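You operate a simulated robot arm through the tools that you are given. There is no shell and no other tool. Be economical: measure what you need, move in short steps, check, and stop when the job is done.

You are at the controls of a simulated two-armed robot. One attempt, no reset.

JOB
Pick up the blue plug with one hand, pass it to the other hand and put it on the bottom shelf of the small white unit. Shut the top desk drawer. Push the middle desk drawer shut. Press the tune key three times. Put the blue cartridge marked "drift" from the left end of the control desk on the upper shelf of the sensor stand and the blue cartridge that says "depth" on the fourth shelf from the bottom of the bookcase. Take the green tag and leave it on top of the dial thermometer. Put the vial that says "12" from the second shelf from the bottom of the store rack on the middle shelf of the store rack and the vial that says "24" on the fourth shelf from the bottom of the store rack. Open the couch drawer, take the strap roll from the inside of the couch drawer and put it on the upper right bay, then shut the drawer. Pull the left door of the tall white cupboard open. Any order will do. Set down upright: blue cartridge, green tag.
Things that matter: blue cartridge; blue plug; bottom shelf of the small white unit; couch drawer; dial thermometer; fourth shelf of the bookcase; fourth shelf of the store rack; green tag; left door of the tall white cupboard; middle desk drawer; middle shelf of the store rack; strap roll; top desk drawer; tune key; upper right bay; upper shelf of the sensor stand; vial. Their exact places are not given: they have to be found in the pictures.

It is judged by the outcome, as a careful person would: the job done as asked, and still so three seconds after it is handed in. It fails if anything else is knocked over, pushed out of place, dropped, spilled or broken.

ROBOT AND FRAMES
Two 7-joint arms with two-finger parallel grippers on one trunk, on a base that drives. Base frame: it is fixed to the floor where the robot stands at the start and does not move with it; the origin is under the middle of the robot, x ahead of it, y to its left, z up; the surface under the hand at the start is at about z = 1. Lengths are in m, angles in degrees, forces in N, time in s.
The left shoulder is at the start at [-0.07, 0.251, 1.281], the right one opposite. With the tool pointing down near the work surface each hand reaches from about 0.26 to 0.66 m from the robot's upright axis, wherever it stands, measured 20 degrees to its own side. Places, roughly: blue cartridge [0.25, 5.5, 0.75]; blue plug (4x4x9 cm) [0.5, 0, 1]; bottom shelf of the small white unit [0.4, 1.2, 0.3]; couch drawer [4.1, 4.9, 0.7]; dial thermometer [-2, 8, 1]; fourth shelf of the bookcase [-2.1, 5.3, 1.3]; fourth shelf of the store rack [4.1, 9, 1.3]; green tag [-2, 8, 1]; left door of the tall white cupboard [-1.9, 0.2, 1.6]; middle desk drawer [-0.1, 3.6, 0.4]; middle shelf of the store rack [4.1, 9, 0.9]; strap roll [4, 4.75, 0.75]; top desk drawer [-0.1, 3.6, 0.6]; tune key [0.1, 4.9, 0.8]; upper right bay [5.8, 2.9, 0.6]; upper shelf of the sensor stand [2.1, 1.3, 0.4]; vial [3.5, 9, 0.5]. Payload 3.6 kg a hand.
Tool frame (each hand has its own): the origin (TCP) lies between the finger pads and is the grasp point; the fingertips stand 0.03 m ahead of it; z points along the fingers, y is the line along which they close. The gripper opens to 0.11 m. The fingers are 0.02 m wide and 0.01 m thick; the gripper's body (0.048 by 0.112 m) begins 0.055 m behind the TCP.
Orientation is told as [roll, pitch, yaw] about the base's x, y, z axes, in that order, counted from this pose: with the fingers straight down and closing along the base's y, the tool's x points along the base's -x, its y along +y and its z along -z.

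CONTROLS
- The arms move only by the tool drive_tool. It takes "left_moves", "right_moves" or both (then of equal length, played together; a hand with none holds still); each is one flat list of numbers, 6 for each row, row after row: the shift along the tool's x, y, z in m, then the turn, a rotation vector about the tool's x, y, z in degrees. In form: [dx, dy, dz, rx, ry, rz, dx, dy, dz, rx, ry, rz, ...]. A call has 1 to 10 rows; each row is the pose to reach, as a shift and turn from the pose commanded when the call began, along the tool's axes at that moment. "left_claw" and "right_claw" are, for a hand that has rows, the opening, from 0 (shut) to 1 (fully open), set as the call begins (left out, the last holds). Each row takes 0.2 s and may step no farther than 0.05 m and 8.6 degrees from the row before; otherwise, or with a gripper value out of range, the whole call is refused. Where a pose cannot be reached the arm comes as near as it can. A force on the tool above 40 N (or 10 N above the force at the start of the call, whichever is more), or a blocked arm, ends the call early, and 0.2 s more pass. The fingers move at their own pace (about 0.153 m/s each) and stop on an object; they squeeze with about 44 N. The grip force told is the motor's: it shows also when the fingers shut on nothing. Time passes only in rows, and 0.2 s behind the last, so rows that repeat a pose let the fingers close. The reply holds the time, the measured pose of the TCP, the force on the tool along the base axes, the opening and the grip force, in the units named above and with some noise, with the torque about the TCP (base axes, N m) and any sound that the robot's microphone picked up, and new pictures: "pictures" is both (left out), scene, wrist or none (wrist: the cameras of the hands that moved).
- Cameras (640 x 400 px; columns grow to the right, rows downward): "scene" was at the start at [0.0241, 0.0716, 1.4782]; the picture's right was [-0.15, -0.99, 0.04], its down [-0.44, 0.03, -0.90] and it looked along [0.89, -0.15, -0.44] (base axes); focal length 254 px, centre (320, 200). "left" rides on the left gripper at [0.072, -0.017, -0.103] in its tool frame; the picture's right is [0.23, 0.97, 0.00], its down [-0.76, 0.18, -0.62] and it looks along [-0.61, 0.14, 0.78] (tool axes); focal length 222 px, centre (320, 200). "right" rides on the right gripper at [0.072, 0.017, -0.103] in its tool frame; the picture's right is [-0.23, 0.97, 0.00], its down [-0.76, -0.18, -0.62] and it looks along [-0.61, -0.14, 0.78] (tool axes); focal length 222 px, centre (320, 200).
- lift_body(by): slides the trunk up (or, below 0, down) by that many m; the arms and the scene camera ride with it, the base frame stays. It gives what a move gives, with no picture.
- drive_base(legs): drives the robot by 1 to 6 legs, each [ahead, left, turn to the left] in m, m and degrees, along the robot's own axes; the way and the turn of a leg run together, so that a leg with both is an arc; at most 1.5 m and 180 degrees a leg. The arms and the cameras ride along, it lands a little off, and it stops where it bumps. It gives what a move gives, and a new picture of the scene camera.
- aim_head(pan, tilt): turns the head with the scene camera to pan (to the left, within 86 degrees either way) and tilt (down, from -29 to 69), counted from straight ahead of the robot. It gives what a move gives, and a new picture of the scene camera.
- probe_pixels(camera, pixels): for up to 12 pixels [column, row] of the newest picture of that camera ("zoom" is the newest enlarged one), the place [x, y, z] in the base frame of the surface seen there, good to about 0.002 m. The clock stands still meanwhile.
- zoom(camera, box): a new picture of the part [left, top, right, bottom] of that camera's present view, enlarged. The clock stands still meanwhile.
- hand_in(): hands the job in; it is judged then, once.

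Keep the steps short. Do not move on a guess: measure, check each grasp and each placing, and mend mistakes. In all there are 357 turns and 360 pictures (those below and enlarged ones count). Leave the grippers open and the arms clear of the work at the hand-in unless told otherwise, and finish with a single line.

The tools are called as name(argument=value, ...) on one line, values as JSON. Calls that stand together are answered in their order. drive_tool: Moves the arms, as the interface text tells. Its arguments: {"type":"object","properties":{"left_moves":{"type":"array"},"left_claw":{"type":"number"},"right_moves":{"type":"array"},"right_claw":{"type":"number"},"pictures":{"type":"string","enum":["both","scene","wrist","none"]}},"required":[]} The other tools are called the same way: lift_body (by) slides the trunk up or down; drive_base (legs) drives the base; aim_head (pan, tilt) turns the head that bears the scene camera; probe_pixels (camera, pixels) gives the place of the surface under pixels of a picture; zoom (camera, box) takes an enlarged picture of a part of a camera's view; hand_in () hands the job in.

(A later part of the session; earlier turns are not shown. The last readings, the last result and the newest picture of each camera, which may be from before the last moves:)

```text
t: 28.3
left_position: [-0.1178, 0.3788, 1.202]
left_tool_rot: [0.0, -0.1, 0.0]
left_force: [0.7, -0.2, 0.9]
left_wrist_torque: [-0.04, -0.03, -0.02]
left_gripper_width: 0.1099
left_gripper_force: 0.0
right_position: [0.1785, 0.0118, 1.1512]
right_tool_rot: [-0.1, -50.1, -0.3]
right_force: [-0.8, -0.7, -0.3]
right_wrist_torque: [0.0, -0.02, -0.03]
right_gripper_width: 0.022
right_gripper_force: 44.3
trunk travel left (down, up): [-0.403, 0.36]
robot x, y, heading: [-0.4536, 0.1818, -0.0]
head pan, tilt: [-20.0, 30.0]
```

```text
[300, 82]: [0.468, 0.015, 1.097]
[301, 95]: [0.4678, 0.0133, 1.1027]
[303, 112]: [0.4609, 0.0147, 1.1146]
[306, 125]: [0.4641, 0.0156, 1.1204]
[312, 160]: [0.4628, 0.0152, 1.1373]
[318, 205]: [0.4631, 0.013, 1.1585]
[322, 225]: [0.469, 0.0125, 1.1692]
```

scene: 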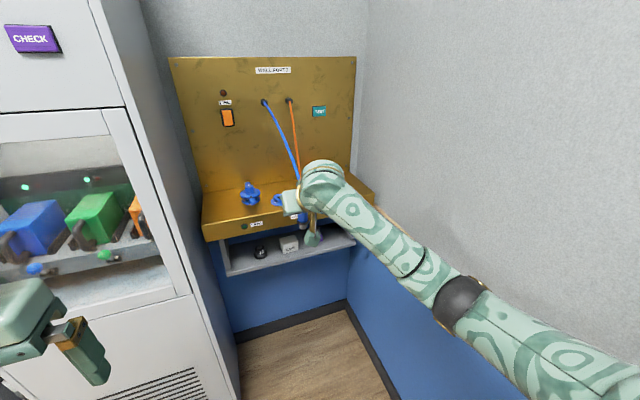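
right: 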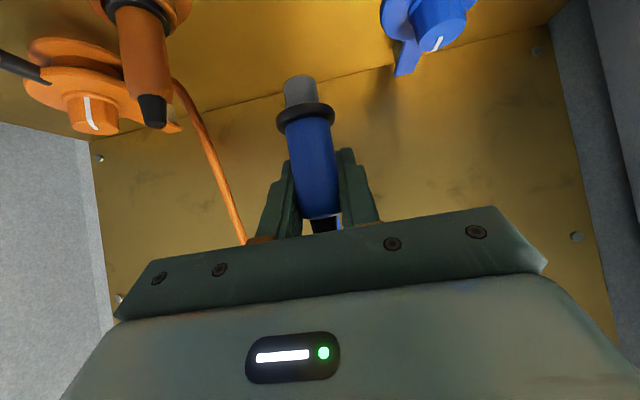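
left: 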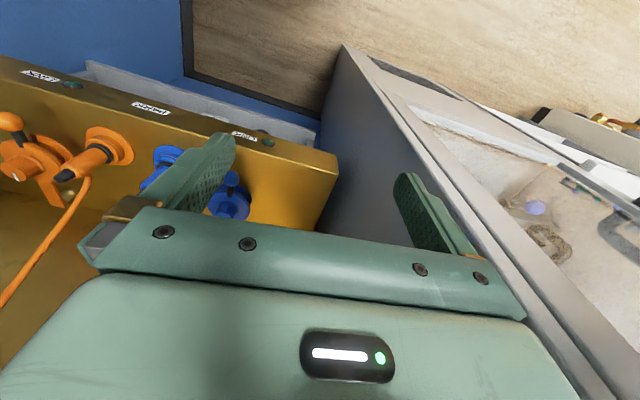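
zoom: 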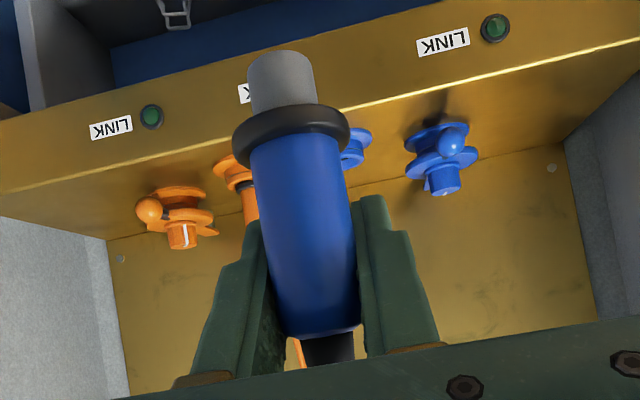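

Metal pin is 35–55 mm below the right TCP, and the axis is ~10 mm toward the palm. I'll bring the plug to the robot's centre line first.

drive_tool(right_moves=[0.01, 0.028, -0.0246, 0, 0, 0, 0.02, 0.056, -0.0492, 0, 0, 0, 0.03, 0.084, -0.0738, 0, 0, 0, 0.04, 0.112, -0.0983, 0, 0, 0, 0.05, 0.14, -0.1229, 0, 0, 0, 0.06, 0.168, -0.1475, 0, 0, 0], pictures="none")

drive_tool(left_moves=[-0.0028, -0.0091, 0.0049, 2.93, -7.08, 2.93, -0.0056, -0.0182, 0.0098, 5.87, -14.15, 5.87, -0.0084, -0.0273, 0.0147, 8.8, -21.23, 8.8, -0.0112, -0.0364, 0.0196, 11.73, -28.3, 11.73, -0.014, -0.0455, 0.0245, 14.67, -35.38, 14.67, -0.0168, -0.0546, 0.0294, 17.6, -42.45, 17.6, -0.0196, -0.0637, 0.0343, 20.53, -49.53, 20.53, -0.0224, -0.0728, 0.0392, 23.47, -56.6, 23.47, -0.0252, -0.0819, 0.0441, 26.4, -63.68, 26.4, -0.028, -0.091, 0.049, 29.33, -70.75, 29.33], left_claw=0.6, pictures="none")

drive_tool(left_moves=[0, 0, 0, 2.93, -7.08, 2.93, 0, 0, 0, 5.87, -14.15, 5.87, 0, 0, 0, 5.87, -14.15, 5.87], pictures="both")

```text
t: 29.9
left_position: [-0.1175, 0.3785, 1.2021]
left_tool_rot: [0.1, 0.0, -0.1]
left_force: [0.5, -0.2, 0.9]
left_wrist_torque: [0.03, -0.02, -0.02]
left_gripper_width: 0.1102
left_gripper_force: 0.1
right_position: [0.0424, 0.1586, 1.2148]
right_tool_rot: [-3.5, -53.1, 0.1]
right_force: [-0.1, -0.9, -0.9]
right_wrist_torque: [-0.01, 0.01, 0.0]
right_gripper_width: 0.0224
right_gripper_force: 44.3
trunk travel left (down, up): [-0.403, 0.36]
robot x, y, heading: [-0.455, 0.1829, 0.1]
head pan, tilt: [-20.0, 30.0]
stopped in row 6 (right hand): the arm was blocked; the commanded pose is now the measured one
```

```text
t: 32.1
left_position: [-0.0514, 0.286, 1.1331]
left_tool_rot: [-19.7, -74.7, -19.5]
left_force: [0.1, -1.1, 0.6]
left_wrist_torque: [0.06, 0.04, -0.02]
left_gripper_width: 0.0659
left_gripper_force: 0.2
left hand out of reach, approached as far as the arm can: row 4, 5, 6, 7, 8, 9, 10
right_position: [0.0416, 0.1591, 1.2117]
right_tool_rot: [-3.6, -52.9, 0.3]
right_force: [0.2, 0.0, -1.1]
right_wrist_torque: [-0.03, -0.03, -0.01]
right_gripper_width: 0.0222
right_gripper_force: 44.1
trunk travel left (down, up): [-0.403, 0.36]
robot x, y, heading: [-0.4556, 0.1864, -0.3]
head pan, tilt: [-20.0, 30.0]
```

```text
t: 32.9
left_position: [-0.0499, 0.2849, 1.133]
left_tool_rot: [104.4, -89.9, -149.5]
left_force: [0.3, 0.3, -0.2]
left_wrist_torque: [-0.02, -0.01, 0.01]
left_gripper_width: 0.066
left_gripper_force: 0.1
right_position: [0.0417, 0.1592, 1.2114]
right_tool_rot: [-3.6, -53.0, 0.3]
right_force: [-0.6, 0.3, -0.9]
right_wrist_torque: [0.0, -0.01, 0.01]
right_gripper_width: 0.0223
right_gripper_force: 43.6
trunk travel left (down, up): [-0.403, 0.36]
robot x, y, heading: [-0.4553, 0.1854, -0.3]
head pan, tilt: [-20.0, 30.0]
```

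scene: 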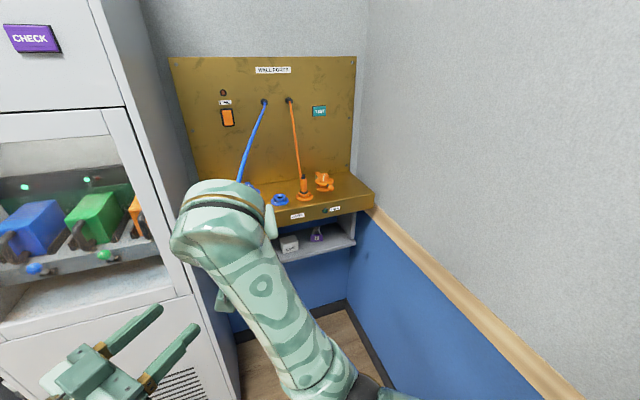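
left: 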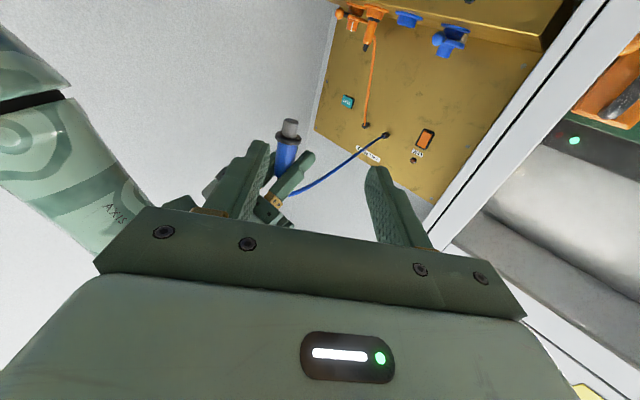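

The left hand is oriented as wanted (pointing forward-right, horizontal). Measure the plug's pin in the left view at (290,128).

probe_pixels(camera="left", pixels=[[290, 122], [290, 130], [288, 140], [287, 155]])

zoom(camera="left", box=[160, 80, 400, 230])

```text
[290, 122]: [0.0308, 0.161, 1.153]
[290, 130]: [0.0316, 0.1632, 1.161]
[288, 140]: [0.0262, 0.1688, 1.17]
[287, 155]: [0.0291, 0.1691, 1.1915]
```

```text
2.67 times, centred on (280, 155) of left
```

zoom: 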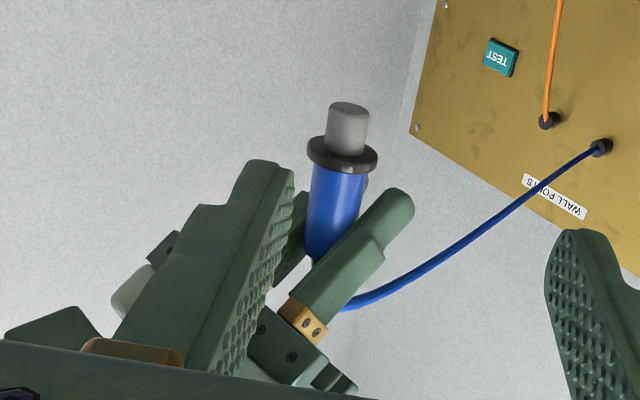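

Pin centre is about (0.035, 0.157, 1.158). Align, then advance the left hand to straddle the pin.

drive_tool(left_moves=[-0.0125, -0.0152, 0, 0, 0, 0, -0.025, -0.0304, 0, 0, 0, 0, -0.025, -0.0304, 0.03, 0, 0, 0, -0.025, -0.0304, 0.06, 0, 0, 0, -0.025, -0.0304, 0.09, 0, 0, 0, -0.025, -0.0304, 0.11, 0, 0, 0], pictures="wrist")

```text
t: 34.3
left_position: [0.0041, 0.1836, 1.1599]
left_tool_rot: [-1.2, -90.1, -43.9]
left_force: [-0.2, 0.3, 0.1]
left_wrist_torque: [0.02, 0.03, 0.01]
left_gripper_width: 0.0658
left_gripper_force: 0.0
right_position: [0.0419, 0.1591, 1.2118]
right_tool_rot: [-3.6, -53.0, 0.1]
right_force: [-0.4, -0.4, -0.6]
right_wrist_torque: [0.01, -0.02, 0.02]
right_gripper_width: 0.0224
right_gripper_force: 44.0
trunk travel left (down, up): [-0.403, 0.36]
robot x, y, heading: [-0.4557, 0.1841, -0.3]
head pan, tilt: [-20.0, 30.0]
```

left: 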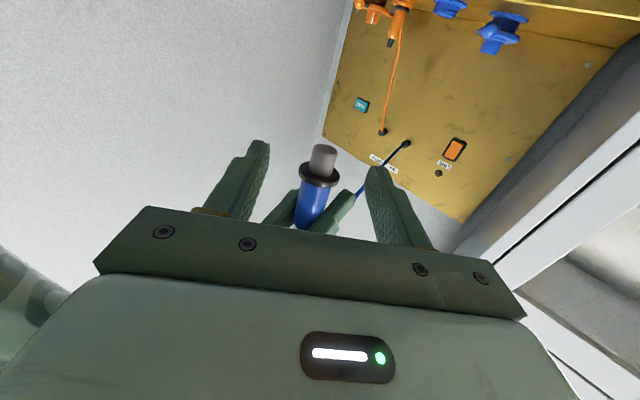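

probe_pixels(camera="left", pixels=[[323, 147], [322, 155], [320, 165], [318, 172], [315, 195]])

```text
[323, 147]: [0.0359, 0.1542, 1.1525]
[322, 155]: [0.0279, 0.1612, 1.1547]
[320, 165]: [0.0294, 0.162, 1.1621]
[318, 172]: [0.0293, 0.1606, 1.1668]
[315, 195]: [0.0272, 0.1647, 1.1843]
```

drive_tool(left_moves=[0.0035, 0.002, 0.02, 0, 0, 0, 0.0035, 0.002, 0.042, 0, 0, 0, 0.0035, 0.002, 0.042, 0, 0, 0], pictures="wrist")

drive_tool(left_moves=[0, 0, 0, 0, 0, 0, 0, 0, 0, 0, 0, 0, 0, 0, 0, 0, 0, 0], left_claw=0, pictures="wrist")

```text
t: 35.1
left_position: [0.036, 0.1579, 1.1572]
left_tool_rot: [65.3, -90.0, -110.4]
left_force: [1.0, -0.2, 0.3]
left_wrist_torque: [0.01, -0.03, -0.01]
left_gripper_width: 0.0659
left_gripper_force: 0.0
right_position: [0.0421, 0.159, 1.2128]
right_tool_rot: [-3.7, -53.0, 0.3]
right_force: [-1.0, -0.3, -0.5]
right_wrist_torque: [0.02, -0.02, -0.01]
right_gripper_width: 0.0222
right_gripper_force: 44.4
trunk travel left (down, up): [-0.403, 0.36]
robot x, y, heading: [-0.4568, 0.1862, -0.1]
head pan, tilt: [-20.0, 30.0]
```

left: 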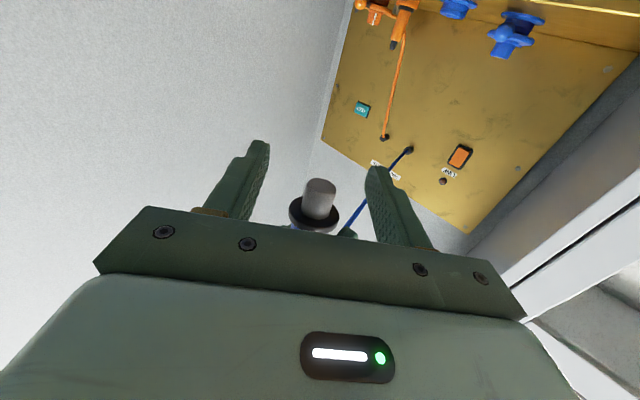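

```text
t: 35.9
left_position: [0.0362, 0.1576, 1.1563]
left_tool_rot: [63.2, -89.9, -108.2]
left_force: [6.4, -0.4, 0.4]
left_wrist_torque: [0.4, 0.1, -0.03]
left_gripper_width: 0.0162
left_gripper_force: 44.1
right_position: [0.0418, 0.1588, 1.2123]
right_tool_rot: [-3.6, -53.0, 0.2]
right_force: [-6.4, 0.3, -1.7]
right_wrist_torque: [-0.4, 0.29, 0.06]
right_gripper_width: 0.0223
right_gripper_force: 44.1
trunk travel left (down, up): [-0.403, 0.36]
robot x, y, heading: [-0.4601, 0.1824, -0.1]
head pan, tilt: [-20.0, 30.0]
```

left: 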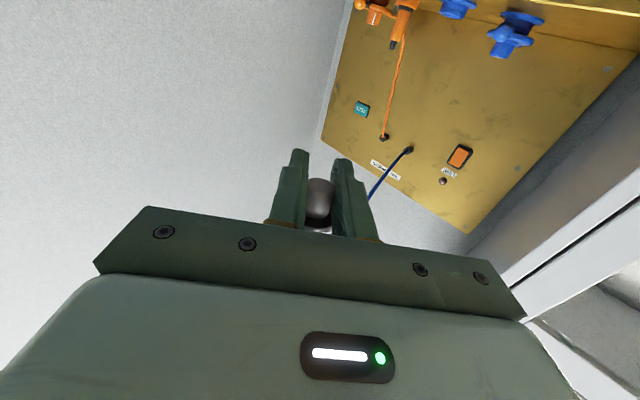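

Left hand holds the pin (16 mm, 44 N). Open the right and retract it.

drive_tool(right_moves=[0, 0, 0, 0, 0, 0, 0, 0, 0, 0, 0, 0, 0, 0, -0.03, 0, 0, 0, 0, 0, -0.06, 0, 0, 0, 0, 0, -0.09, 0, 0, 0, 0, 0, -0.12, 0, 0, 0], right_claw=0.6, pictures="both")

```text
t: 37.3
left_position: [0.0359, 0.1563, 1.1569]
left_tool_rot: [69.8, -90.0, -114.9]
left_force: [1.2, -0.5, 0.1]
left_wrist_torque: [0.01, -0.01, 0.01]
left_gripper_width: 0.0161
left_gripper_force: 44.1
right_position: [0.0045, 0.1497, 1.2382]
right_tool_rot: [-6.0, -54.5, 0.8]
right_force: [0.0, 0.1, 0.3]
right_wrist_torque: [0.02, -0.02, 0.02]
right_gripper_width: 0.0659
right_gripper_force: 0.1
right hand out of reach, approached as far as the arm can: row 4, 5, 6
trunk travel left (down, up): [-0.403, 0.36]
robot x, y, heading: [-0.4544, 0.1838, -0.2]
head pan, tilt: [-20.0, 30.0]
```

scene: 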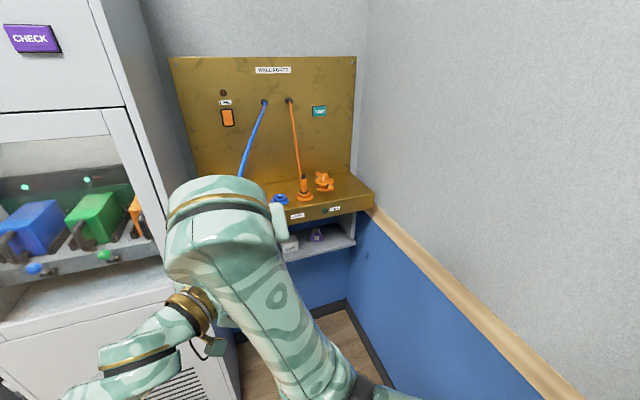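
right: 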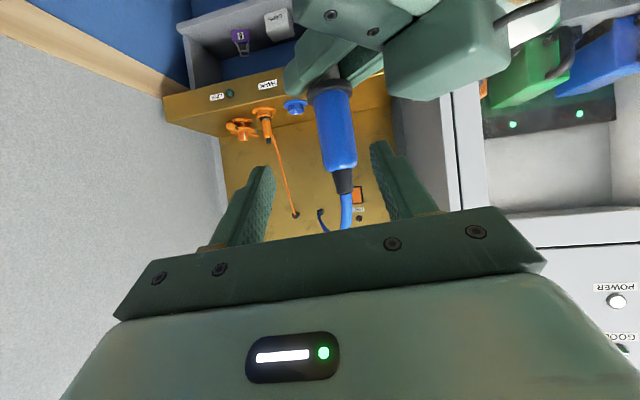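

Pass done; the left hand holds the plug. Raise the right hand over the cord, then move it aside.

drive_tool(right_moves=[-0.027, 0, -0.0193, 0, 0, 0, -0.054, 0, -0.0387, 0, 0, 0, -0.081, 0, -0.058, 0, 0, 0, -0.081, -0.04, -0.058, 0, 0, 0, -0.081, -0.08, -0.058, 0, 0, 0, -0.081, -0.12, -0.058, 0, 0, 0, -0.081, -0.16, -0.058, 0, 0, 0, -0.081, -0.2, -0.058, 0, 0, 0, -0.081, -0.24, -0.058, 0, 0, 0], pictures="both")

```text
t: 39.3
left_position: [0.0362, 0.1561, 1.1557]
left_tool_rot: [52.7, -89.9, -97.9]
left_force: [-0.1, 0.1, -0.1]
left_wrist_torque: [0.01, -0.01, 0.0]
left_gripper_width: 0.016
left_gripper_force: 43.8
right_position: [0.0482, -0.082, 1.309]
right_tool_rot: [-3.2, -53.1, 0.1]
right_force: [-0.1, -0.5, 0.5]
right_wrist_torque: [0.01, -0.03, 0.0]
right_gripper_width: 0.0658
right_gripper_force: 0.0
right hand out of reach, approached as far as the arm can: row 1, 2, 3, 4, 5, 6, 7, 8, 9
trunk travel left (down, up): [-0.403, 0.36]
robot x, y, heading: [-0.4553, 0.1815, -0.2]
head pan, tilt: [-20.0, 30.0]
```

scene: 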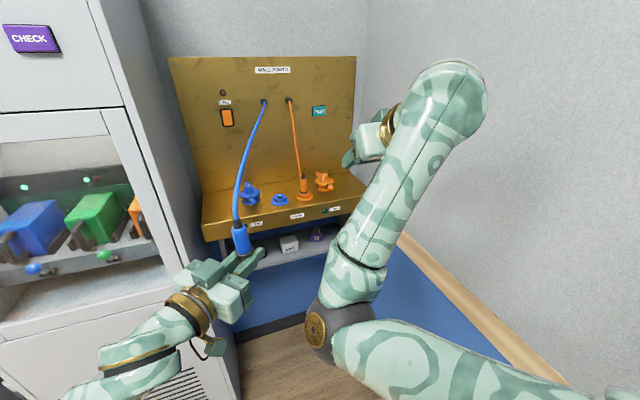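
right: 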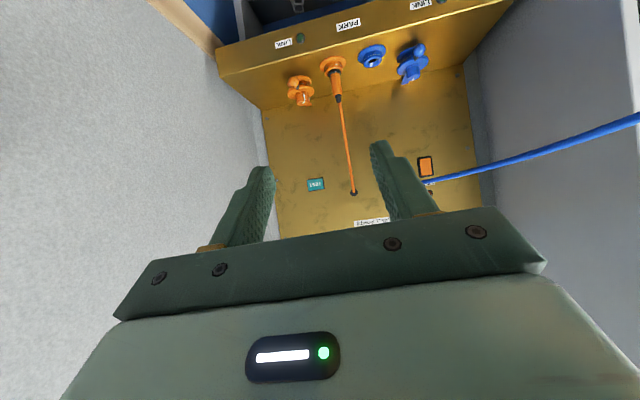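

Now tuck the right hand into a neutral downward pose, then drive left to see the small white unit.

drive_tool(right_moves=[0.0253, 0.0043, -0.0074, -0.4, 7.6, -0.2, 0.0506, 0.0086, -0.0149, -0.8, 15.2, -0.4, 0.0759, 0.0129, -0.0223, -1.2, 22.8, -0.6, 0.1011, 0.0171, -0.0297, -1.6, 30.4, -0.8, 0.1264, 0.0214, -0.0371, -2, 38, -1, 0.1517, 0.0257, -0.0446, -2.5, 45.5, -1.2, 0.177, 0.03, -0.052, -3, 53, -1.5], pictures="none")

drive_base(legs=[[-0.1, 0.5, 0]])

aim_head(pan=25, tilt=35)

```text
t: 40.9
left_position: [0.0372, 0.1575, 1.1561]
left_tool_rot: [-50.9, -89.8, 5.9]
left_force: [0.2, 1.0, -1.2]
left_wrist_torque: [-0.05, 0.0, -0.05]
left_gripper_width: 0.0161
left_gripper_force: 43.9
right_position: [-0.048, -0.2055, 1.2065]
right_tool_rot: [0.0, -2.5, 0.1]
right_force: [0.0, 0.1, -0.4]
right_wrist_torque: [0.0, -0.01, -0.03]
right_gripper_width: 0.0659
right_gripper_force: 0.0
right hand out of reach, approached as far as the arm can: row 1, 2, 3, 4, 5, 6, 7
trunk travel left (down, up): [-0.403, 0.36]
robot x, y, heading: [-0.4601, 0.1835, -0.1]
head pan, tilt: [-20.0, 30.0]
```

```text
t: 43.9
left_position: [-0.0626, 0.659, 1.1569]
left_tool_rot: [80.0, -90.0, -125.0]
left_force: [0.6, 0.9, -1.4]
left_wrist_torque: [0.0, -0.02, 0.0]
left_gripper_width: 0.016
left_gripper_force: 44.0
right_position: [-0.1473, 0.2949, 1.2066]
right_tool_rot: [-0.1, -2.6, 0.0]
right_force: [0.7, -0.1, -0.8]
right_wrist_torque: [0.01, -0.01, 0.03]
right_gripper_width: 0.0659
right_gripper_force: 0.2
trunk travel left (down, up): [-0.403, 0.36]
robot x, y, heading: [-0.556, 0.6817, -0.1]
head pan, tilt: [-20.0, 30.0]
```

scene: 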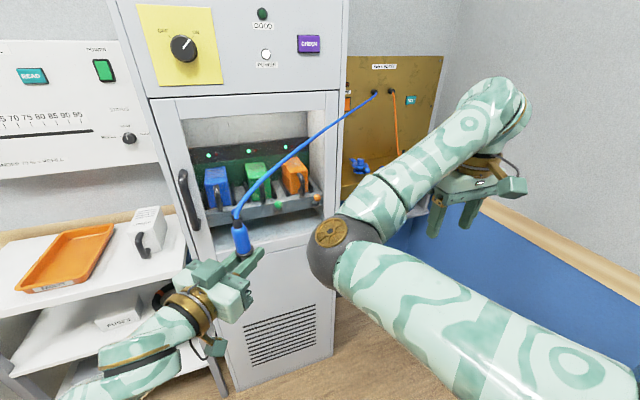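

```text
t: 45.0
left_position: [-0.0624, 0.6588, 1.1561]
left_tool_rot: [48.7, -90.0, -93.9]
left_force: [1.2, 0.1, -0.2]
left_wrist_torque: [-0.05, -0.04, -0.02]
left_gripper_width: 0.016
left_gripper_force: 44.4
right_position: [-0.1477, 0.2945, 1.2067]
right_tool_rot: [-0.1, -2.6, 0.0]
right_force: [0.0, 0.9, -0.8]
right_wrist_torque: [0.0, 0.02, -0.03]
right_gripper_width: 0.066
right_gripper_force: 0.0
trunk travel left (down, up): [-0.403, 0.36]
robot x, y, heading: [-0.5574, 0.6856, -0.2]
head pan, tilt: [25.0, 35.0]
```

scene: 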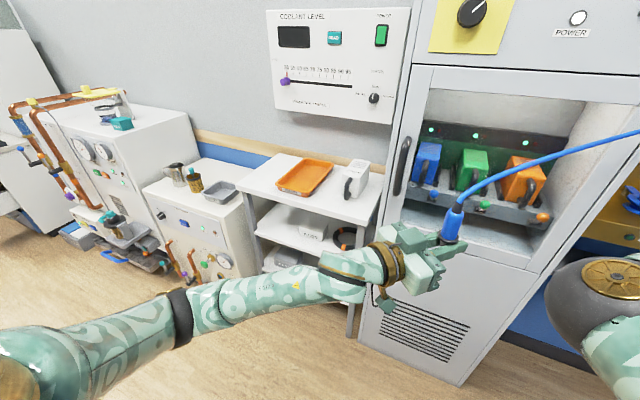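

The small white unit with three shelves is at (310,200). Zoom and measure.

zoom(camera="scene", box=[230, 150, 420, 300])

probe_pixels(camera="scene", pixels=[[245, 190], [372, 227], [290, 235], [280, 262], [298, 252], [260, 240], [320, 255], [312, 232], [344, 240], [340, 300], [262, 262]])

```text
2.67 times, centred on (325, 225) of scene
```

zoom: 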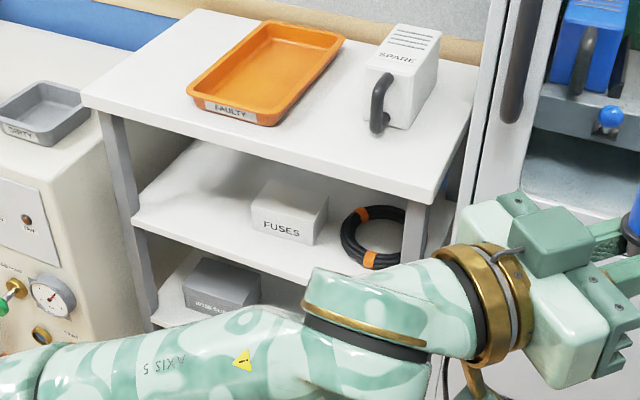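

```text
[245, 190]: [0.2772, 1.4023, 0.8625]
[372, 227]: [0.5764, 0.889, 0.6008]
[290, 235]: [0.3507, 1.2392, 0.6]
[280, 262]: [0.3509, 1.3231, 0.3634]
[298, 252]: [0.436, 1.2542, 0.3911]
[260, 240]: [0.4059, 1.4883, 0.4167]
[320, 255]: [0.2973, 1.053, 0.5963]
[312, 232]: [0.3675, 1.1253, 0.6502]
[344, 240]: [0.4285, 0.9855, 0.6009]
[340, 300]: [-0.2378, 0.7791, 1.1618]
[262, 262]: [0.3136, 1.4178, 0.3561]
```

Lower the trunk and go in front of the unit, keeping some distance.

drive_base(legs=[[0.0, 0.3, 0]])

lift_body(by=-0.38)

aim_head(pan=10, tilt=40)

```text
t: 47.1
left_position: [-0.0621, 0.963, 1.156]
left_tool_rot: [152.8, -90.0, 162.0]
left_force: [0.3, 0.0, -0.2]
left_wrist_torque: [0.03, 0.02, -0.03]
left_gripper_width: 0.0161
left_gripper_force: 43.9
right_position: [-0.1472, 0.5994, 1.2065]
right_tool_rot: [-0.1, -2.6, -0.1]
right_force: [0.3, 1.9, -0.3]
right_wrist_torque: [-0.03, 0.01, -0.01]
right_gripper_width: 0.0661
right_gripper_force: 0.0
trunk travel left (down, up): [-0.403, 0.36]
robot x, y, heading: [-0.5494, 0.9879, -0.5]
head pan, tilt: [25.0, 35.0]
```

scene: 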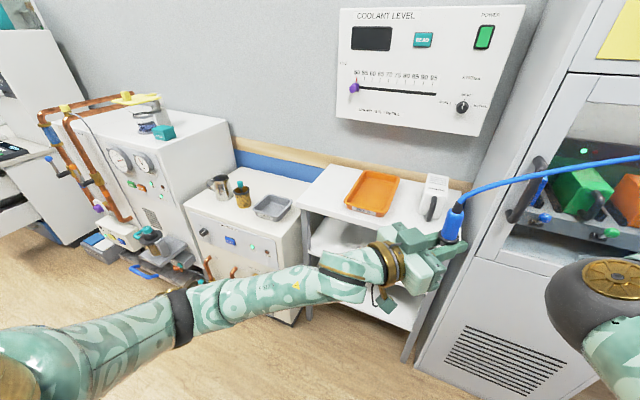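

```text
t: 50.8
left_position: [-0.0609, 0.9633, 0.7764]
left_tool_rot: [83.5, -89.8, -128.7]
left_force: [0.1, -0.2, -1.2]
left_wrist_torque: [-0.02, 0.0, 0.04]
left_gripper_width: 0.0158
left_gripper_force: 44.0
right_position: [-0.069, 0.5981, 0.677]
right_tool_rot: [0.1, 22.0, -0.2]
right_force: [-0.5, -0.5, 0.3]
right_wrist_torque: [-0.01, 0.02, 0.03]
right_gripper_width: 0.0659
right_gripper_force: 0.0
trunk travel left (down, up): [-0.023, 0.74]
robot x, y, heading: [-0.5527, 0.9928, -0.1]
head pan, tilt: [25.0, 35.0]
```

```text
t: 51.5
left_position: [-0.061, 0.9632, 0.7752]
left_tool_rot: [28.6, -90.0, -73.8]
left_force: [0.8, 0.2, -1.3]
left_wrist_torque: [-0.04, 0.0, 0.01]
left_gripper_width: 0.0159
left_gripper_force: 44.0
right_position: [-0.0689, 0.5982, 0.6761]
right_tool_rot: [0.3, 22.0, -0.2]
right_force: [-0.2, 0.5, 0.1]
right_wrist_torque: [0.0, -0.04, -0.02]
right_gripper_width: 0.0661
right_gripper_force: 0.1
trunk travel left (down, up): [-0.023, 0.74]
robot x, y, heading: [-0.5523, 0.9889, -0.8]
head pan, tilt: [10.0, 40.0]
```

scene: 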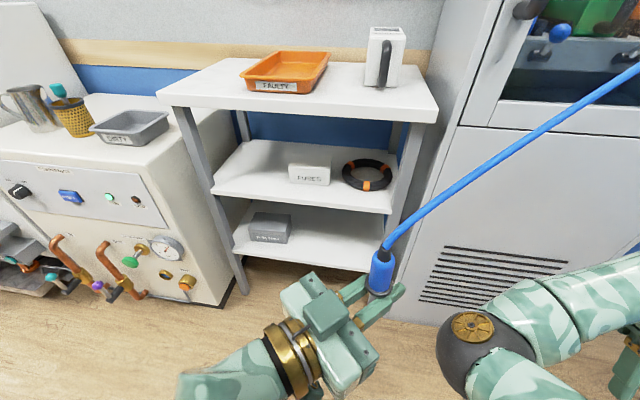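

probe_pixels(camera="scene", pixels=[[310, 250], [345, 245], [240, 250], [360, 268], [345, 230], [270, 230], [320, 204], [405, 120], [380, 210], [290, 240]])

```text
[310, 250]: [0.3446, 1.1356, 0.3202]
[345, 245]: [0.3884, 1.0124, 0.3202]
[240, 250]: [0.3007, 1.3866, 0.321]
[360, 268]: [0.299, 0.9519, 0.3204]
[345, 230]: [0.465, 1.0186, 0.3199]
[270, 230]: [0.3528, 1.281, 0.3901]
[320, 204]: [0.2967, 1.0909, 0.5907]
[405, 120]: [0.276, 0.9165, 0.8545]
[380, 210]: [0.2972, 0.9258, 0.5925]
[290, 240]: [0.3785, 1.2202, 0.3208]
```

Bottom shelf is at z = 0.32, front edge x≈0.295, free for y 0.95–1.2. I'll roll the left hand so the plug lies horizontal and tilt it 25° down, staying clear of the unit.

drive_tool(left_moves=[0.0225, 0.0055, -0.011, -1.43, 4.71, 6.73, 0.045, 0.011, -0.022, -2.85, 9.42, 13.45, 0.0675, 0.0165, -0.033, -4.28, 14.13, 20.18, 0.09, 0.022, -0.044, -5.71, 18.84, 26.91, 0.1125, 0.0275, -0.055, -7.14, 23.55, 33.64, 0.135, 0.033, -0.066, -8.56, 28.25, 40.36, 0.1575, 0.0385, -0.077, -9.99, 32.96, 47.09, 0.18, 0.044, -0.088, -11.42, 37.67, 53.82, 0.2025, 0.0495, -0.099, -12.85, 42.38, 60.55, 0.225, 0.055, -0.11, -14.27, 47.09, 67.27], pictures="none")

drive_tool(left_moves=[0, 0, 0, -1.43, 4.71, 6.73, 0, 0, 0, -1.43, 4.71, 6.73], pictures="both")

```text
t: 53.8
left_position: [-0.0992, 1.0797, 0.5499]
left_tool_rot: [63.7, -7.9, -91.6]
left_force: [0.6, 0.2, 0.1]
left_wrist_torque: [0.05, 0.01, -0.01]
left_gripper_width: 0.016
left_gripper_force: 44.2
left hand out of reach, approached as far as the arm can: row 1, 2, 3, 4
right_position: [-0.0685, 0.5982, 0.6771]
right_tool_rot: [0.2, 22.0, -0.1]
right_force: [-0.5, 0.4, -0.2]
right_wrist_torque: [-0.01, 0.03, -0.01]
right_gripper_width: 0.0661
right_gripper_force: 0.0
trunk travel left (down, up): [-0.023, 0.74]
robot x, y, heading: [-0.5543, 0.9876, -0.2]
head pan, tilt: [10.0, 40.0]
```

```text
t: 54.4
left_position: [-0.0999, 1.0784, 0.55]
left_tool_rot: [65.0, 0.2, -90.1]
left_force: [-0.4, 0.5, -0.7]
left_wrist_torque: [0.04, 0.0, 0.01]
left_gripper_width: 0.016
left_gripper_force: 44.0
right_position: [-0.0696, 0.5977, 0.6768]
right_tool_rot: [0.1, 22.0, -0.1]
right_force: [0.1, -0.5, -0.2]
right_wrist_torque: [0.0, -0.02, -0.01]
right_gripper_width: 0.0657
right_gripper_force: 0.1
trunk travel left (down, up): [-0.023, 0.74]
robot x, y, heading: [-0.549, 0.9889, -0.4]
head pan, tilt: [10.0, 40.0]
```

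scene: 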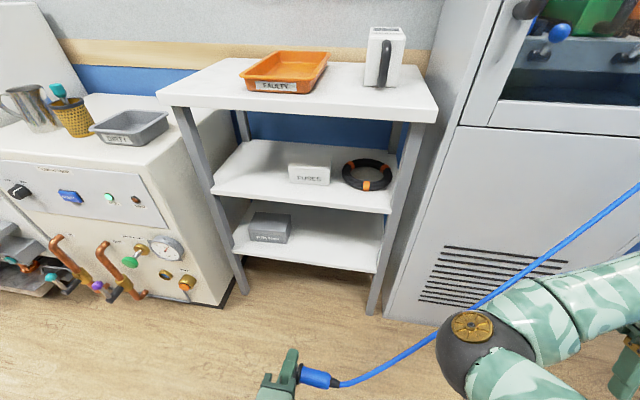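
left: 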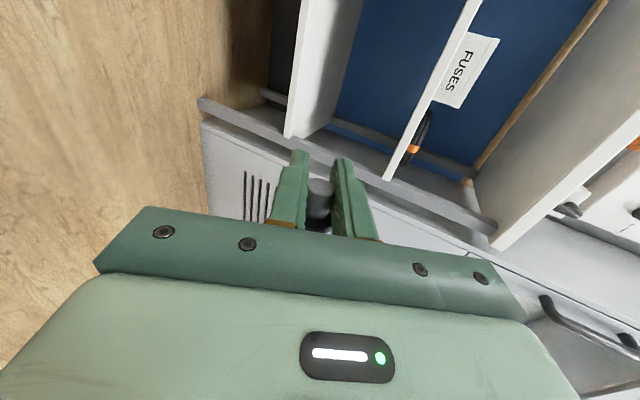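

Orientation is as planned. Check the right arm's clearance from the cabinet before driving forward.

probe_pixels(camera="scene", pixels=[[470, 325], [520, 290], [600, 270], [630, 300], [625, 375], [590, 345], [500, 350]])

drive_tool(left_moves=[0.0067, -0.0393, 0.0183, 0, 0, 0, 0.0133, -0.0787, 0.0367, 0, 0, 0, 0.02, -0.118, 0.055, 0, 0, 0], pictures="none")

```text
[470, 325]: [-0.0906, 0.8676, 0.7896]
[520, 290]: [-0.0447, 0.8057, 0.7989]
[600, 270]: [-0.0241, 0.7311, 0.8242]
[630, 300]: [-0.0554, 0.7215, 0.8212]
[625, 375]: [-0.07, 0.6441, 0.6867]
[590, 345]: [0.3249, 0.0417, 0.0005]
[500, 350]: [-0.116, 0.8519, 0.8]
```

```text
t: 55.1
left_position: [-0.099, 1.0987, 0.4223]
left_tool_rot: [65.0, 0.0, -90.3]
left_force: [-0.2, 0.1, -0.7]
left_wrist_torque: [-0.01, -0.02, 0.01]
left_gripper_width: 0.0159
left_gripper_force: 43.8
right_position: [-0.0699, 0.5977, 0.6762]
right_tool_rot: [0.1, 22.1, -0.1]
right_force: [-0.6, 0.4, -0.8]
right_wrist_torque: [0.03, 0.01, 0.02]
right_gripper_width: 0.066
right_gripper_force: 0.1
trunk travel left (down, up): [-0.023, 0.74]
robot x, y, heading: [-0.5528, 0.9887, 0.0]
head pan, tilt: [10.0, 40.0]
```

drive_base(legs=[[0.22, 0.0, 0]])

```text
t: 56.8
left_position: [0.1165, 1.0994, 0.4218]
left_tool_rot: [65.0, 0.0, -90.1]
left_force: [-0.2, 0.0, -1.6]
left_wrist_torque: [0.03, -0.01, 0.01]
left_gripper_width: 0.0159
left_gripper_force: 44.0
right_position: [0.1473, 0.5986, 0.6762]
right_tool_rot: [0.1, 22.0, -0.1]
right_force: [0.0, -0.1, 1.0]
right_wrist_torque: [-0.02, 0.02, 0.02]
right_gripper_width: 0.0659
right_gripper_force: 0.0
trunk travel left (down, up): [-0.023, 0.74]
robot x, y, heading: [-0.3379, 0.9892, -0.0]
head pan, tilt: [10.0, 40.0]
```

scene: 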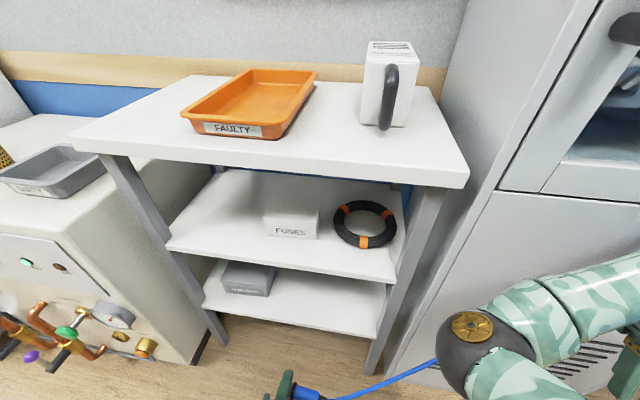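

Move the plug into the bottom bay at z≈0.40.

drive_tool(left_moves=[0.0018, 0.0138, 0.0383, 0, 0, 0, 0.0037, 0.0277, 0.0767, 0, 0, 0, 0.0055, 0.0415, 0.115, 0, 0, 0, 0.0073, 0.0553, 0.1533, 0, 0, 0, 0.0092, 0.0692, 0.1917, 0, 0, 0, 0.011, 0.083, 0.23, 0, 0, 0], pictures="both")

```text
t: 58.2
left_position: [0.3613, 1.1089, 0.3993]
left_tool_rot: [64.9, 0.0, -90.1]
left_force: [0.0, -0.1, -0.6]
left_wrist_torque: [0.01, 0.0, 0.01]
left_gripper_width: 0.0161
left_gripper_force: 43.4
right_position: [0.1468, 0.5991, 0.6763]
right_tool_rot: [0.1, 22.1, -0.1]
right_force: [-0.2, -1.0, 0.6]
right_wrist_torque: [0.0, -0.05, 0.05]
right_gripper_width: 0.0658
right_gripper_force: 0.2
trunk travel left (down, up): [-0.023, 0.74]
robot x, y, heading: [-0.3359, 0.9887, -0.1]
head pan, tilt: [10.0, 40.0]
```

scene: 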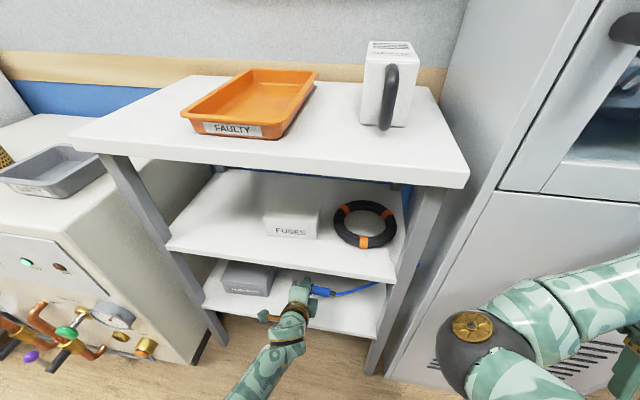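
left: 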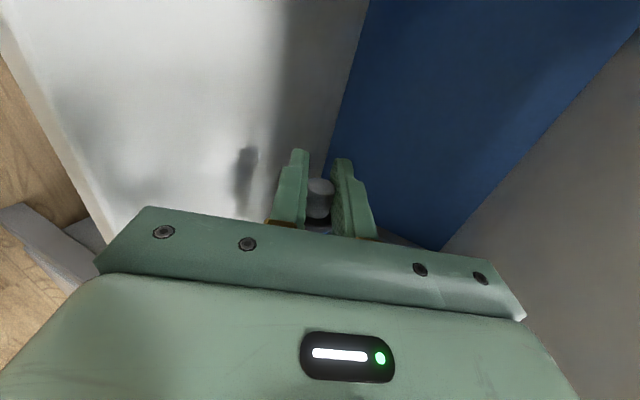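

Lower to just above the shelf.

drive_tool(left_moves=[0, -0.0136, 0.0063, 0, 0, 0, 0, -0.0272, 0.0127, 0, 0, 0, 0, -0.0385, 0.018, 0, 0, 0, 0, -0.0435, 0.0203, 0, 0, 0], pictures="wrist")

```text
t: 59.2
left_position: [0.3594, 1.1098, 0.3518]
left_tool_rot: [65.1, 0.1, -90.1]
left_force: [0.0, -0.6, 0.1]
left_wrist_torque: [0.0, -0.01, -0.01]
left_gripper_width: 0.0161
left_gripper_force: 44.2
right_position: [0.147, 0.5985, 0.6755]
right_tool_rot: [0.0, 22.0, -0.1]
right_force: [-0.4, 0.5, 0.3]
right_wrist_torque: [0.0, 0.01, 0.05]
right_gripper_width: 0.066
right_gripper_force: 0.1
trunk travel left (down, up): [-0.023, 0.74]
robot x, y, heading: [-0.3411, 0.9915, 0.0]
head pan, tilt: [10.0, 40.0]
```

left: 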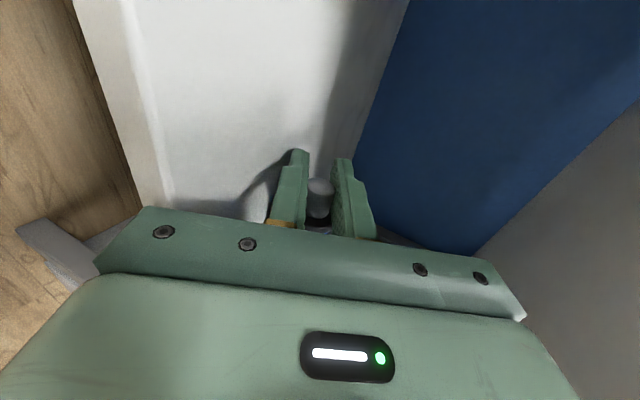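

Open the fingers a little while rising slightly, then pull straight back.

drive_tool(left_moves=[0, 0.008, 0, 0, 0, 0, 0, 0.008, 0, 0, 0, 0, 0, -0.0005, -0.018, 0, 0, 0, 0, -0.009, -0.036, 0, 0, 0, 0, -0.018, -0.055, 0, 0, 0], left_claw=0.4, pictures="both")

```text
t: 60.4
left_position: [0.3031, 1.1107, 0.3591]
left_tool_rot: [64.9, 0.0, -90.1]
left_force: [7.1, -0.6, 9.0]
left_wrist_torque: [-0.03, -0.39, -0.01]
left_gripper_width: 0.0389
left_gripper_force: 0.0
right_position: [0.147, 0.5984, 0.6766]
right_tool_rot: [0.1, 22.0, 0.0]
right_force: [-0.1, -0.4, -0.2]
right_wrist_torque: [0.0, -0.03, 0.0]
right_gripper_width: 0.0661
right_gripper_force: 0.1
trunk travel left (down, up): [-0.023, 0.74]
robot x, y, heading: [-0.3365, 0.9866, -0.3]
head pan, tilt: [10.0, 40.0]
```

scene: 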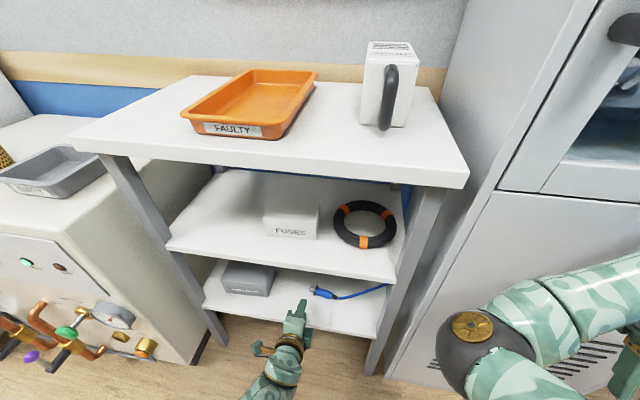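
left: 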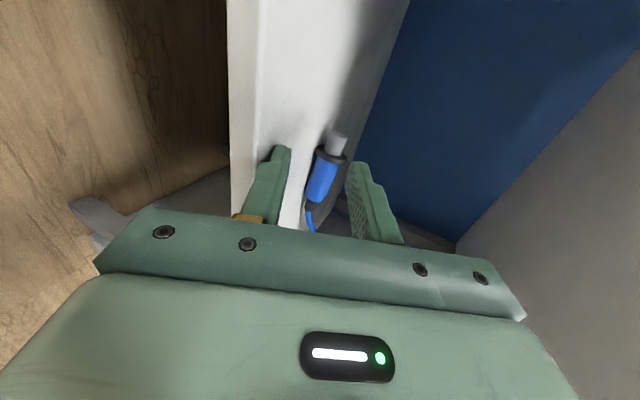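

The plug lies on the bottom shelf. Retract the left hand fully.

drive_tool(left_moves=[0, -0.012, -0.041, 0, 0, 0, 0, -0.029, -0.082, 0, 0, 0, 0, -0.045, -0.123, 0, 0, 0, 0, -0.06, -0.164, 0, 0, 0, 0, -0.074, -0.2, 0, 0, 0], pictures="none")

drive_base(legs=[[-0.3, 0.0, 0]])

zoom(camera="scene", box=[200, 150, 440, 300])

```text
t: 61.6
left_position: [0.0911, 1.1102, 0.3786]
left_tool_rot: [64.9, -0.1, -90.1]
left_force: [0.2, 0.5, -0.2]
left_wrist_torque: [0.04, -0.04, -0.01]
left_gripper_width: 0.0438
left_gripper_force: 0.0
right_position: [0.1457, 0.5988, 0.6776]
right_tool_rot: [0.1, 22.0, 0.1]
right_force: [-0.4, 0.0, -0.4]
right_wrist_torque: [0.02, 0.02, 0.01]
right_gripper_width: 0.0659
right_gripper_force: 0.1
trunk travel left (down, up): [-0.023, 0.74]
robot x, y, heading: [-0.3407, 0.9888, -0.1]
head pan, tilt: [10.0, 40.0]
```

```text
t: 63.7
left_position: [-0.2099, 1.1111, 0.3771]
left_tool_rot: [65.0, 0.0, -90.2]
left_force: [0.2, -0.6, 0.2]
left_wrist_torque: [0.01, 0.01, 0.02]
left_gripper_width: 0.044
left_gripper_force: 0.0
right_position: [-0.1543, 0.5989, 0.6772]
right_tool_rot: [0.2, 22.0, 0.0]
right_force: [0.6, -0.3, -0.4]
right_wrist_torque: [0.0, -0.01, -0.01]
right_gripper_width: 0.066
right_gripper_force: 0.1
trunk travel left (down, up): [-0.023, 0.74]
robot x, y, heading: [-0.6379, 0.9931, -0.2]
head pan, tilt: [10.0, 40.0]
```

scene: 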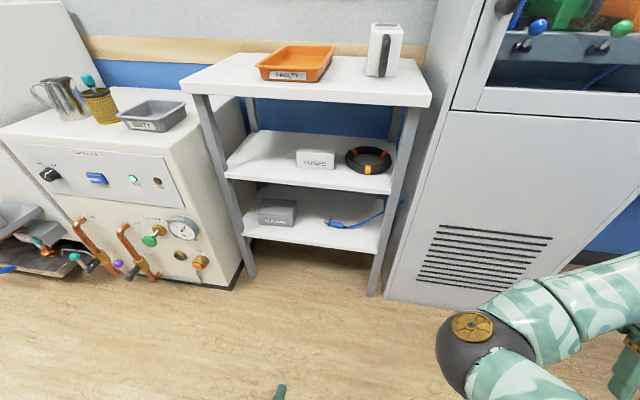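

```text
2.67 times, centred on (320, 225) of scene
```

zoom: 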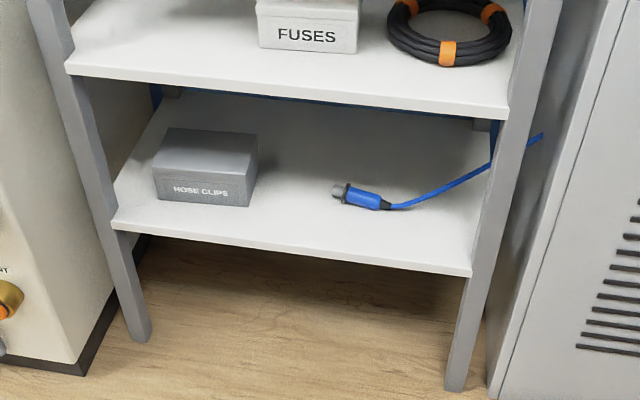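

The plug task is done. The orange lever on the port bench was touched earlier, so I want to check it. First bring the left hand to neutral and raise the trunk.

drive_tool(left_moves=[0.008, 0.0053, -0.0124, 3.88, 3.88, -6.11, 0.016, 0.0105, -0.0248, 7.77, 7.77, -12.22, 0.024, 0.0158, -0.0372, 11.65, 11.65, -18.32, 0.032, 0.021, -0.0496, 15.54, 15.54, -24.43, 0.04, 0.0263, -0.062, 19.42, 19.42, -30.54, 0.048, 0.0315, -0.0744, 23.31, 23.31, -36.65, 0.056, 0.0368, -0.0868, 27.19, 27.19, -42.75, 0.064, 0.042, -0.0992, 31.08, 31.08, -48.86, 0.072, 0.0473, -0.1116, 34.96, 34.96, -54.97, 0.08, 0.0525, -0.124, 38.85, 38.85, -61.08], left_claw=1, pictures="none")

drive_tool(left_moves=[0, 0, 0, 3.88, 3.88, -6.11, 0, 0, 0, 7.77, 7.77, -12.22, 0, 0, 0, 11.65, 11.65, -18.32], pictures="none")

lift_body(by=0.38)

drive_base(legs=[[0.0, -0.75, 0]])

```text
t: 65.0
left_position: [-0.2627, 1.1907, 0.4275]
left_tool_rot: [42.7, -7.9, -60.6]
left_force: [-0.8, 0.2, 0.2]
left_wrist_torque: [0.02, 0.03, 0.0]
left_gripper_width: 0.1101
left_gripper_force: 0.0
right_position: [-0.1547, 0.5994, 0.6765]
right_tool_rot: [0.0, 22.0, 0.0]
right_force: [0.2, 0.5, -0.1]
right_wrist_torque: [-0.01, 0.03, 0.0]
right_gripper_width: 0.066
right_gripper_force: 0.1
trunk travel left (down, up): [-0.023, 0.74]
robot x, y, heading: [-0.6379, 0.9882, -0.2]
head pan, tilt: [10.0, 40.0]
stopped in row 6 (left hand): the arm was blocked; the commanded pose is now the measured one
```

```text
t: 65.7
left_position: [-0.2717, 1.2321, 0.4226]
left_tool_rot: [37.1, -2.6, -54.3]
left_force: [0.3, -0.3, -1.2]
left_wrist_torque: [0.02, 0.0, 0.01]
left_gripper_width: 0.1099
left_gripper_force: 0.2
right_position: [-0.1553, 0.5986, 0.676]
right_tool_rot: [0.1, 22.0, 0.0]
right_force: [1.0, -0.1, 0.2]
right_wrist_torque: [0.01, 0.01, 0.01]
right_gripper_width: 0.0659
right_gripper_force: 0.2
trunk travel left (down, up): [-0.023, 0.74]
robot x, y, heading: [-0.6394, 0.9875, -0.2]
head pan, tilt: [10.0, 40.0]
stopped in row 3 (left hand): the arm was blocked; the commanded pose is now the measured one
```

```text
t: 69.3
left_position: [-0.2794, 1.2681, 0.7984]
left_tool_rot: [39.3, 2.4, -55.9]
left_force: [0.6, -0.5, 0.6]
left_wrist_torque: [-0.02, -0.01, -0.01]
left_gripper_width: 0.1102
left_gripper_force: 0.0
right_position: [-0.1534, 0.5992, 1.0569]
right_tool_rot: [0.0, 22.1, 0.0]
right_force: [0.7, -0.4, -0.9]
right_wrist_torque: [-0.01, 0.01, 0.01]
right_gripper_width: 0.0659
right_gripper_force: 0.1
trunk travel left (down, up): [-0.403, 0.36]
robot x, y, heading: [-0.639, 0.9875, -0.1]
head pan, tilt: [10.0, 40.0]
```

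```text
t: 73.4
left_position: [-0.2739, 0.5206, 0.8046]
left_tool_rot: [40.2, 2.0, -56.7]
left_force: [-0.4, -0.2, -0.1]
left_wrist_torque: [-0.01, 0.01, 0.05]
left_gripper_width: 0.11
left_gripper_force: 0.0
right_position: [-0.1666, -0.1497, 1.0565]
right_tool_rot: [0.2, 22.0, -0.7]
right_force: [0.3, 0.1, 0.7]
right_wrist_torque: [-0.01, -0.01, 0.0]
right_gripper_width: 0.0658
right_gripper_force: 0.0
trunk travel left (down, up): [-0.403, 0.36]
robot x, y, heading: [-0.6426, 0.2503, -1.1]
head pan, tilt: [10.0, 40.0]
```

scene: 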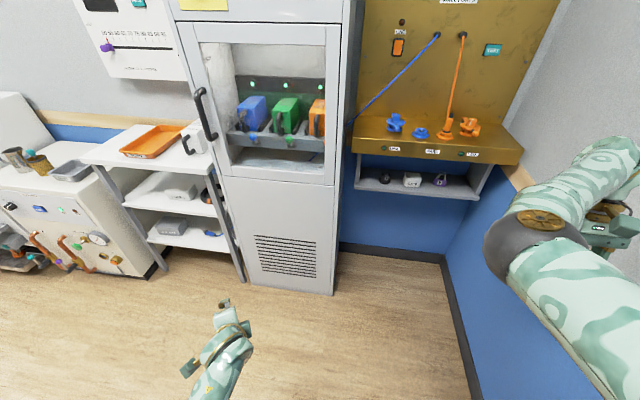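

zoom(camera="scene", box=[370, 90, 510, 178])

probe_pixels(camera="scene", pixels=[[396, 120], [395, 133], [469, 123], [477, 130], [464, 129], [388, 122]])

```text
4.55 times, centred on (440, 134) of scene
```

zoom: 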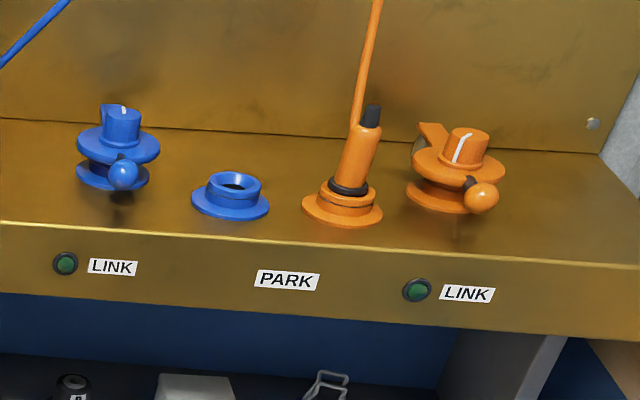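

```text
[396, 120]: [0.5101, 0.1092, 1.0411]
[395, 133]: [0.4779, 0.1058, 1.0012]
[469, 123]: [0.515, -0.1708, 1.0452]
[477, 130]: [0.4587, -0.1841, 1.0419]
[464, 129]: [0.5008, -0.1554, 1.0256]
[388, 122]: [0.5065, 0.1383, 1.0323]
```

zoom(camera="scene", box=[456, 110, 488, 142])

zoom(camera="scene", box=[380, 106, 412, 138])

```text
12.50 times, centred on (472, 126) of scene
```

zoom: 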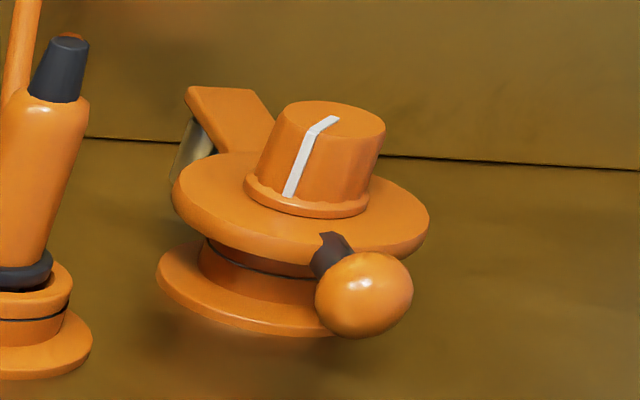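

```text
12.50 times, centred on (396, 122) of scene
```

zoom: 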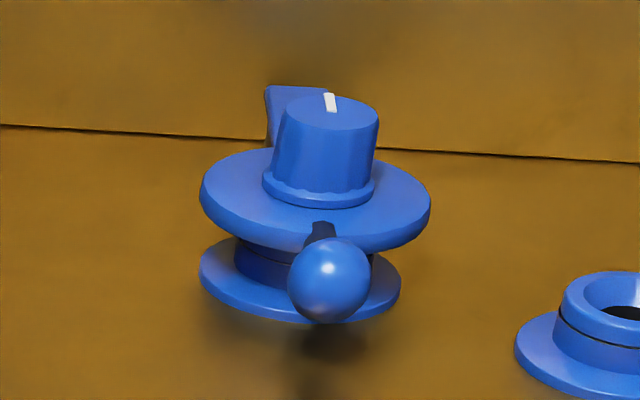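

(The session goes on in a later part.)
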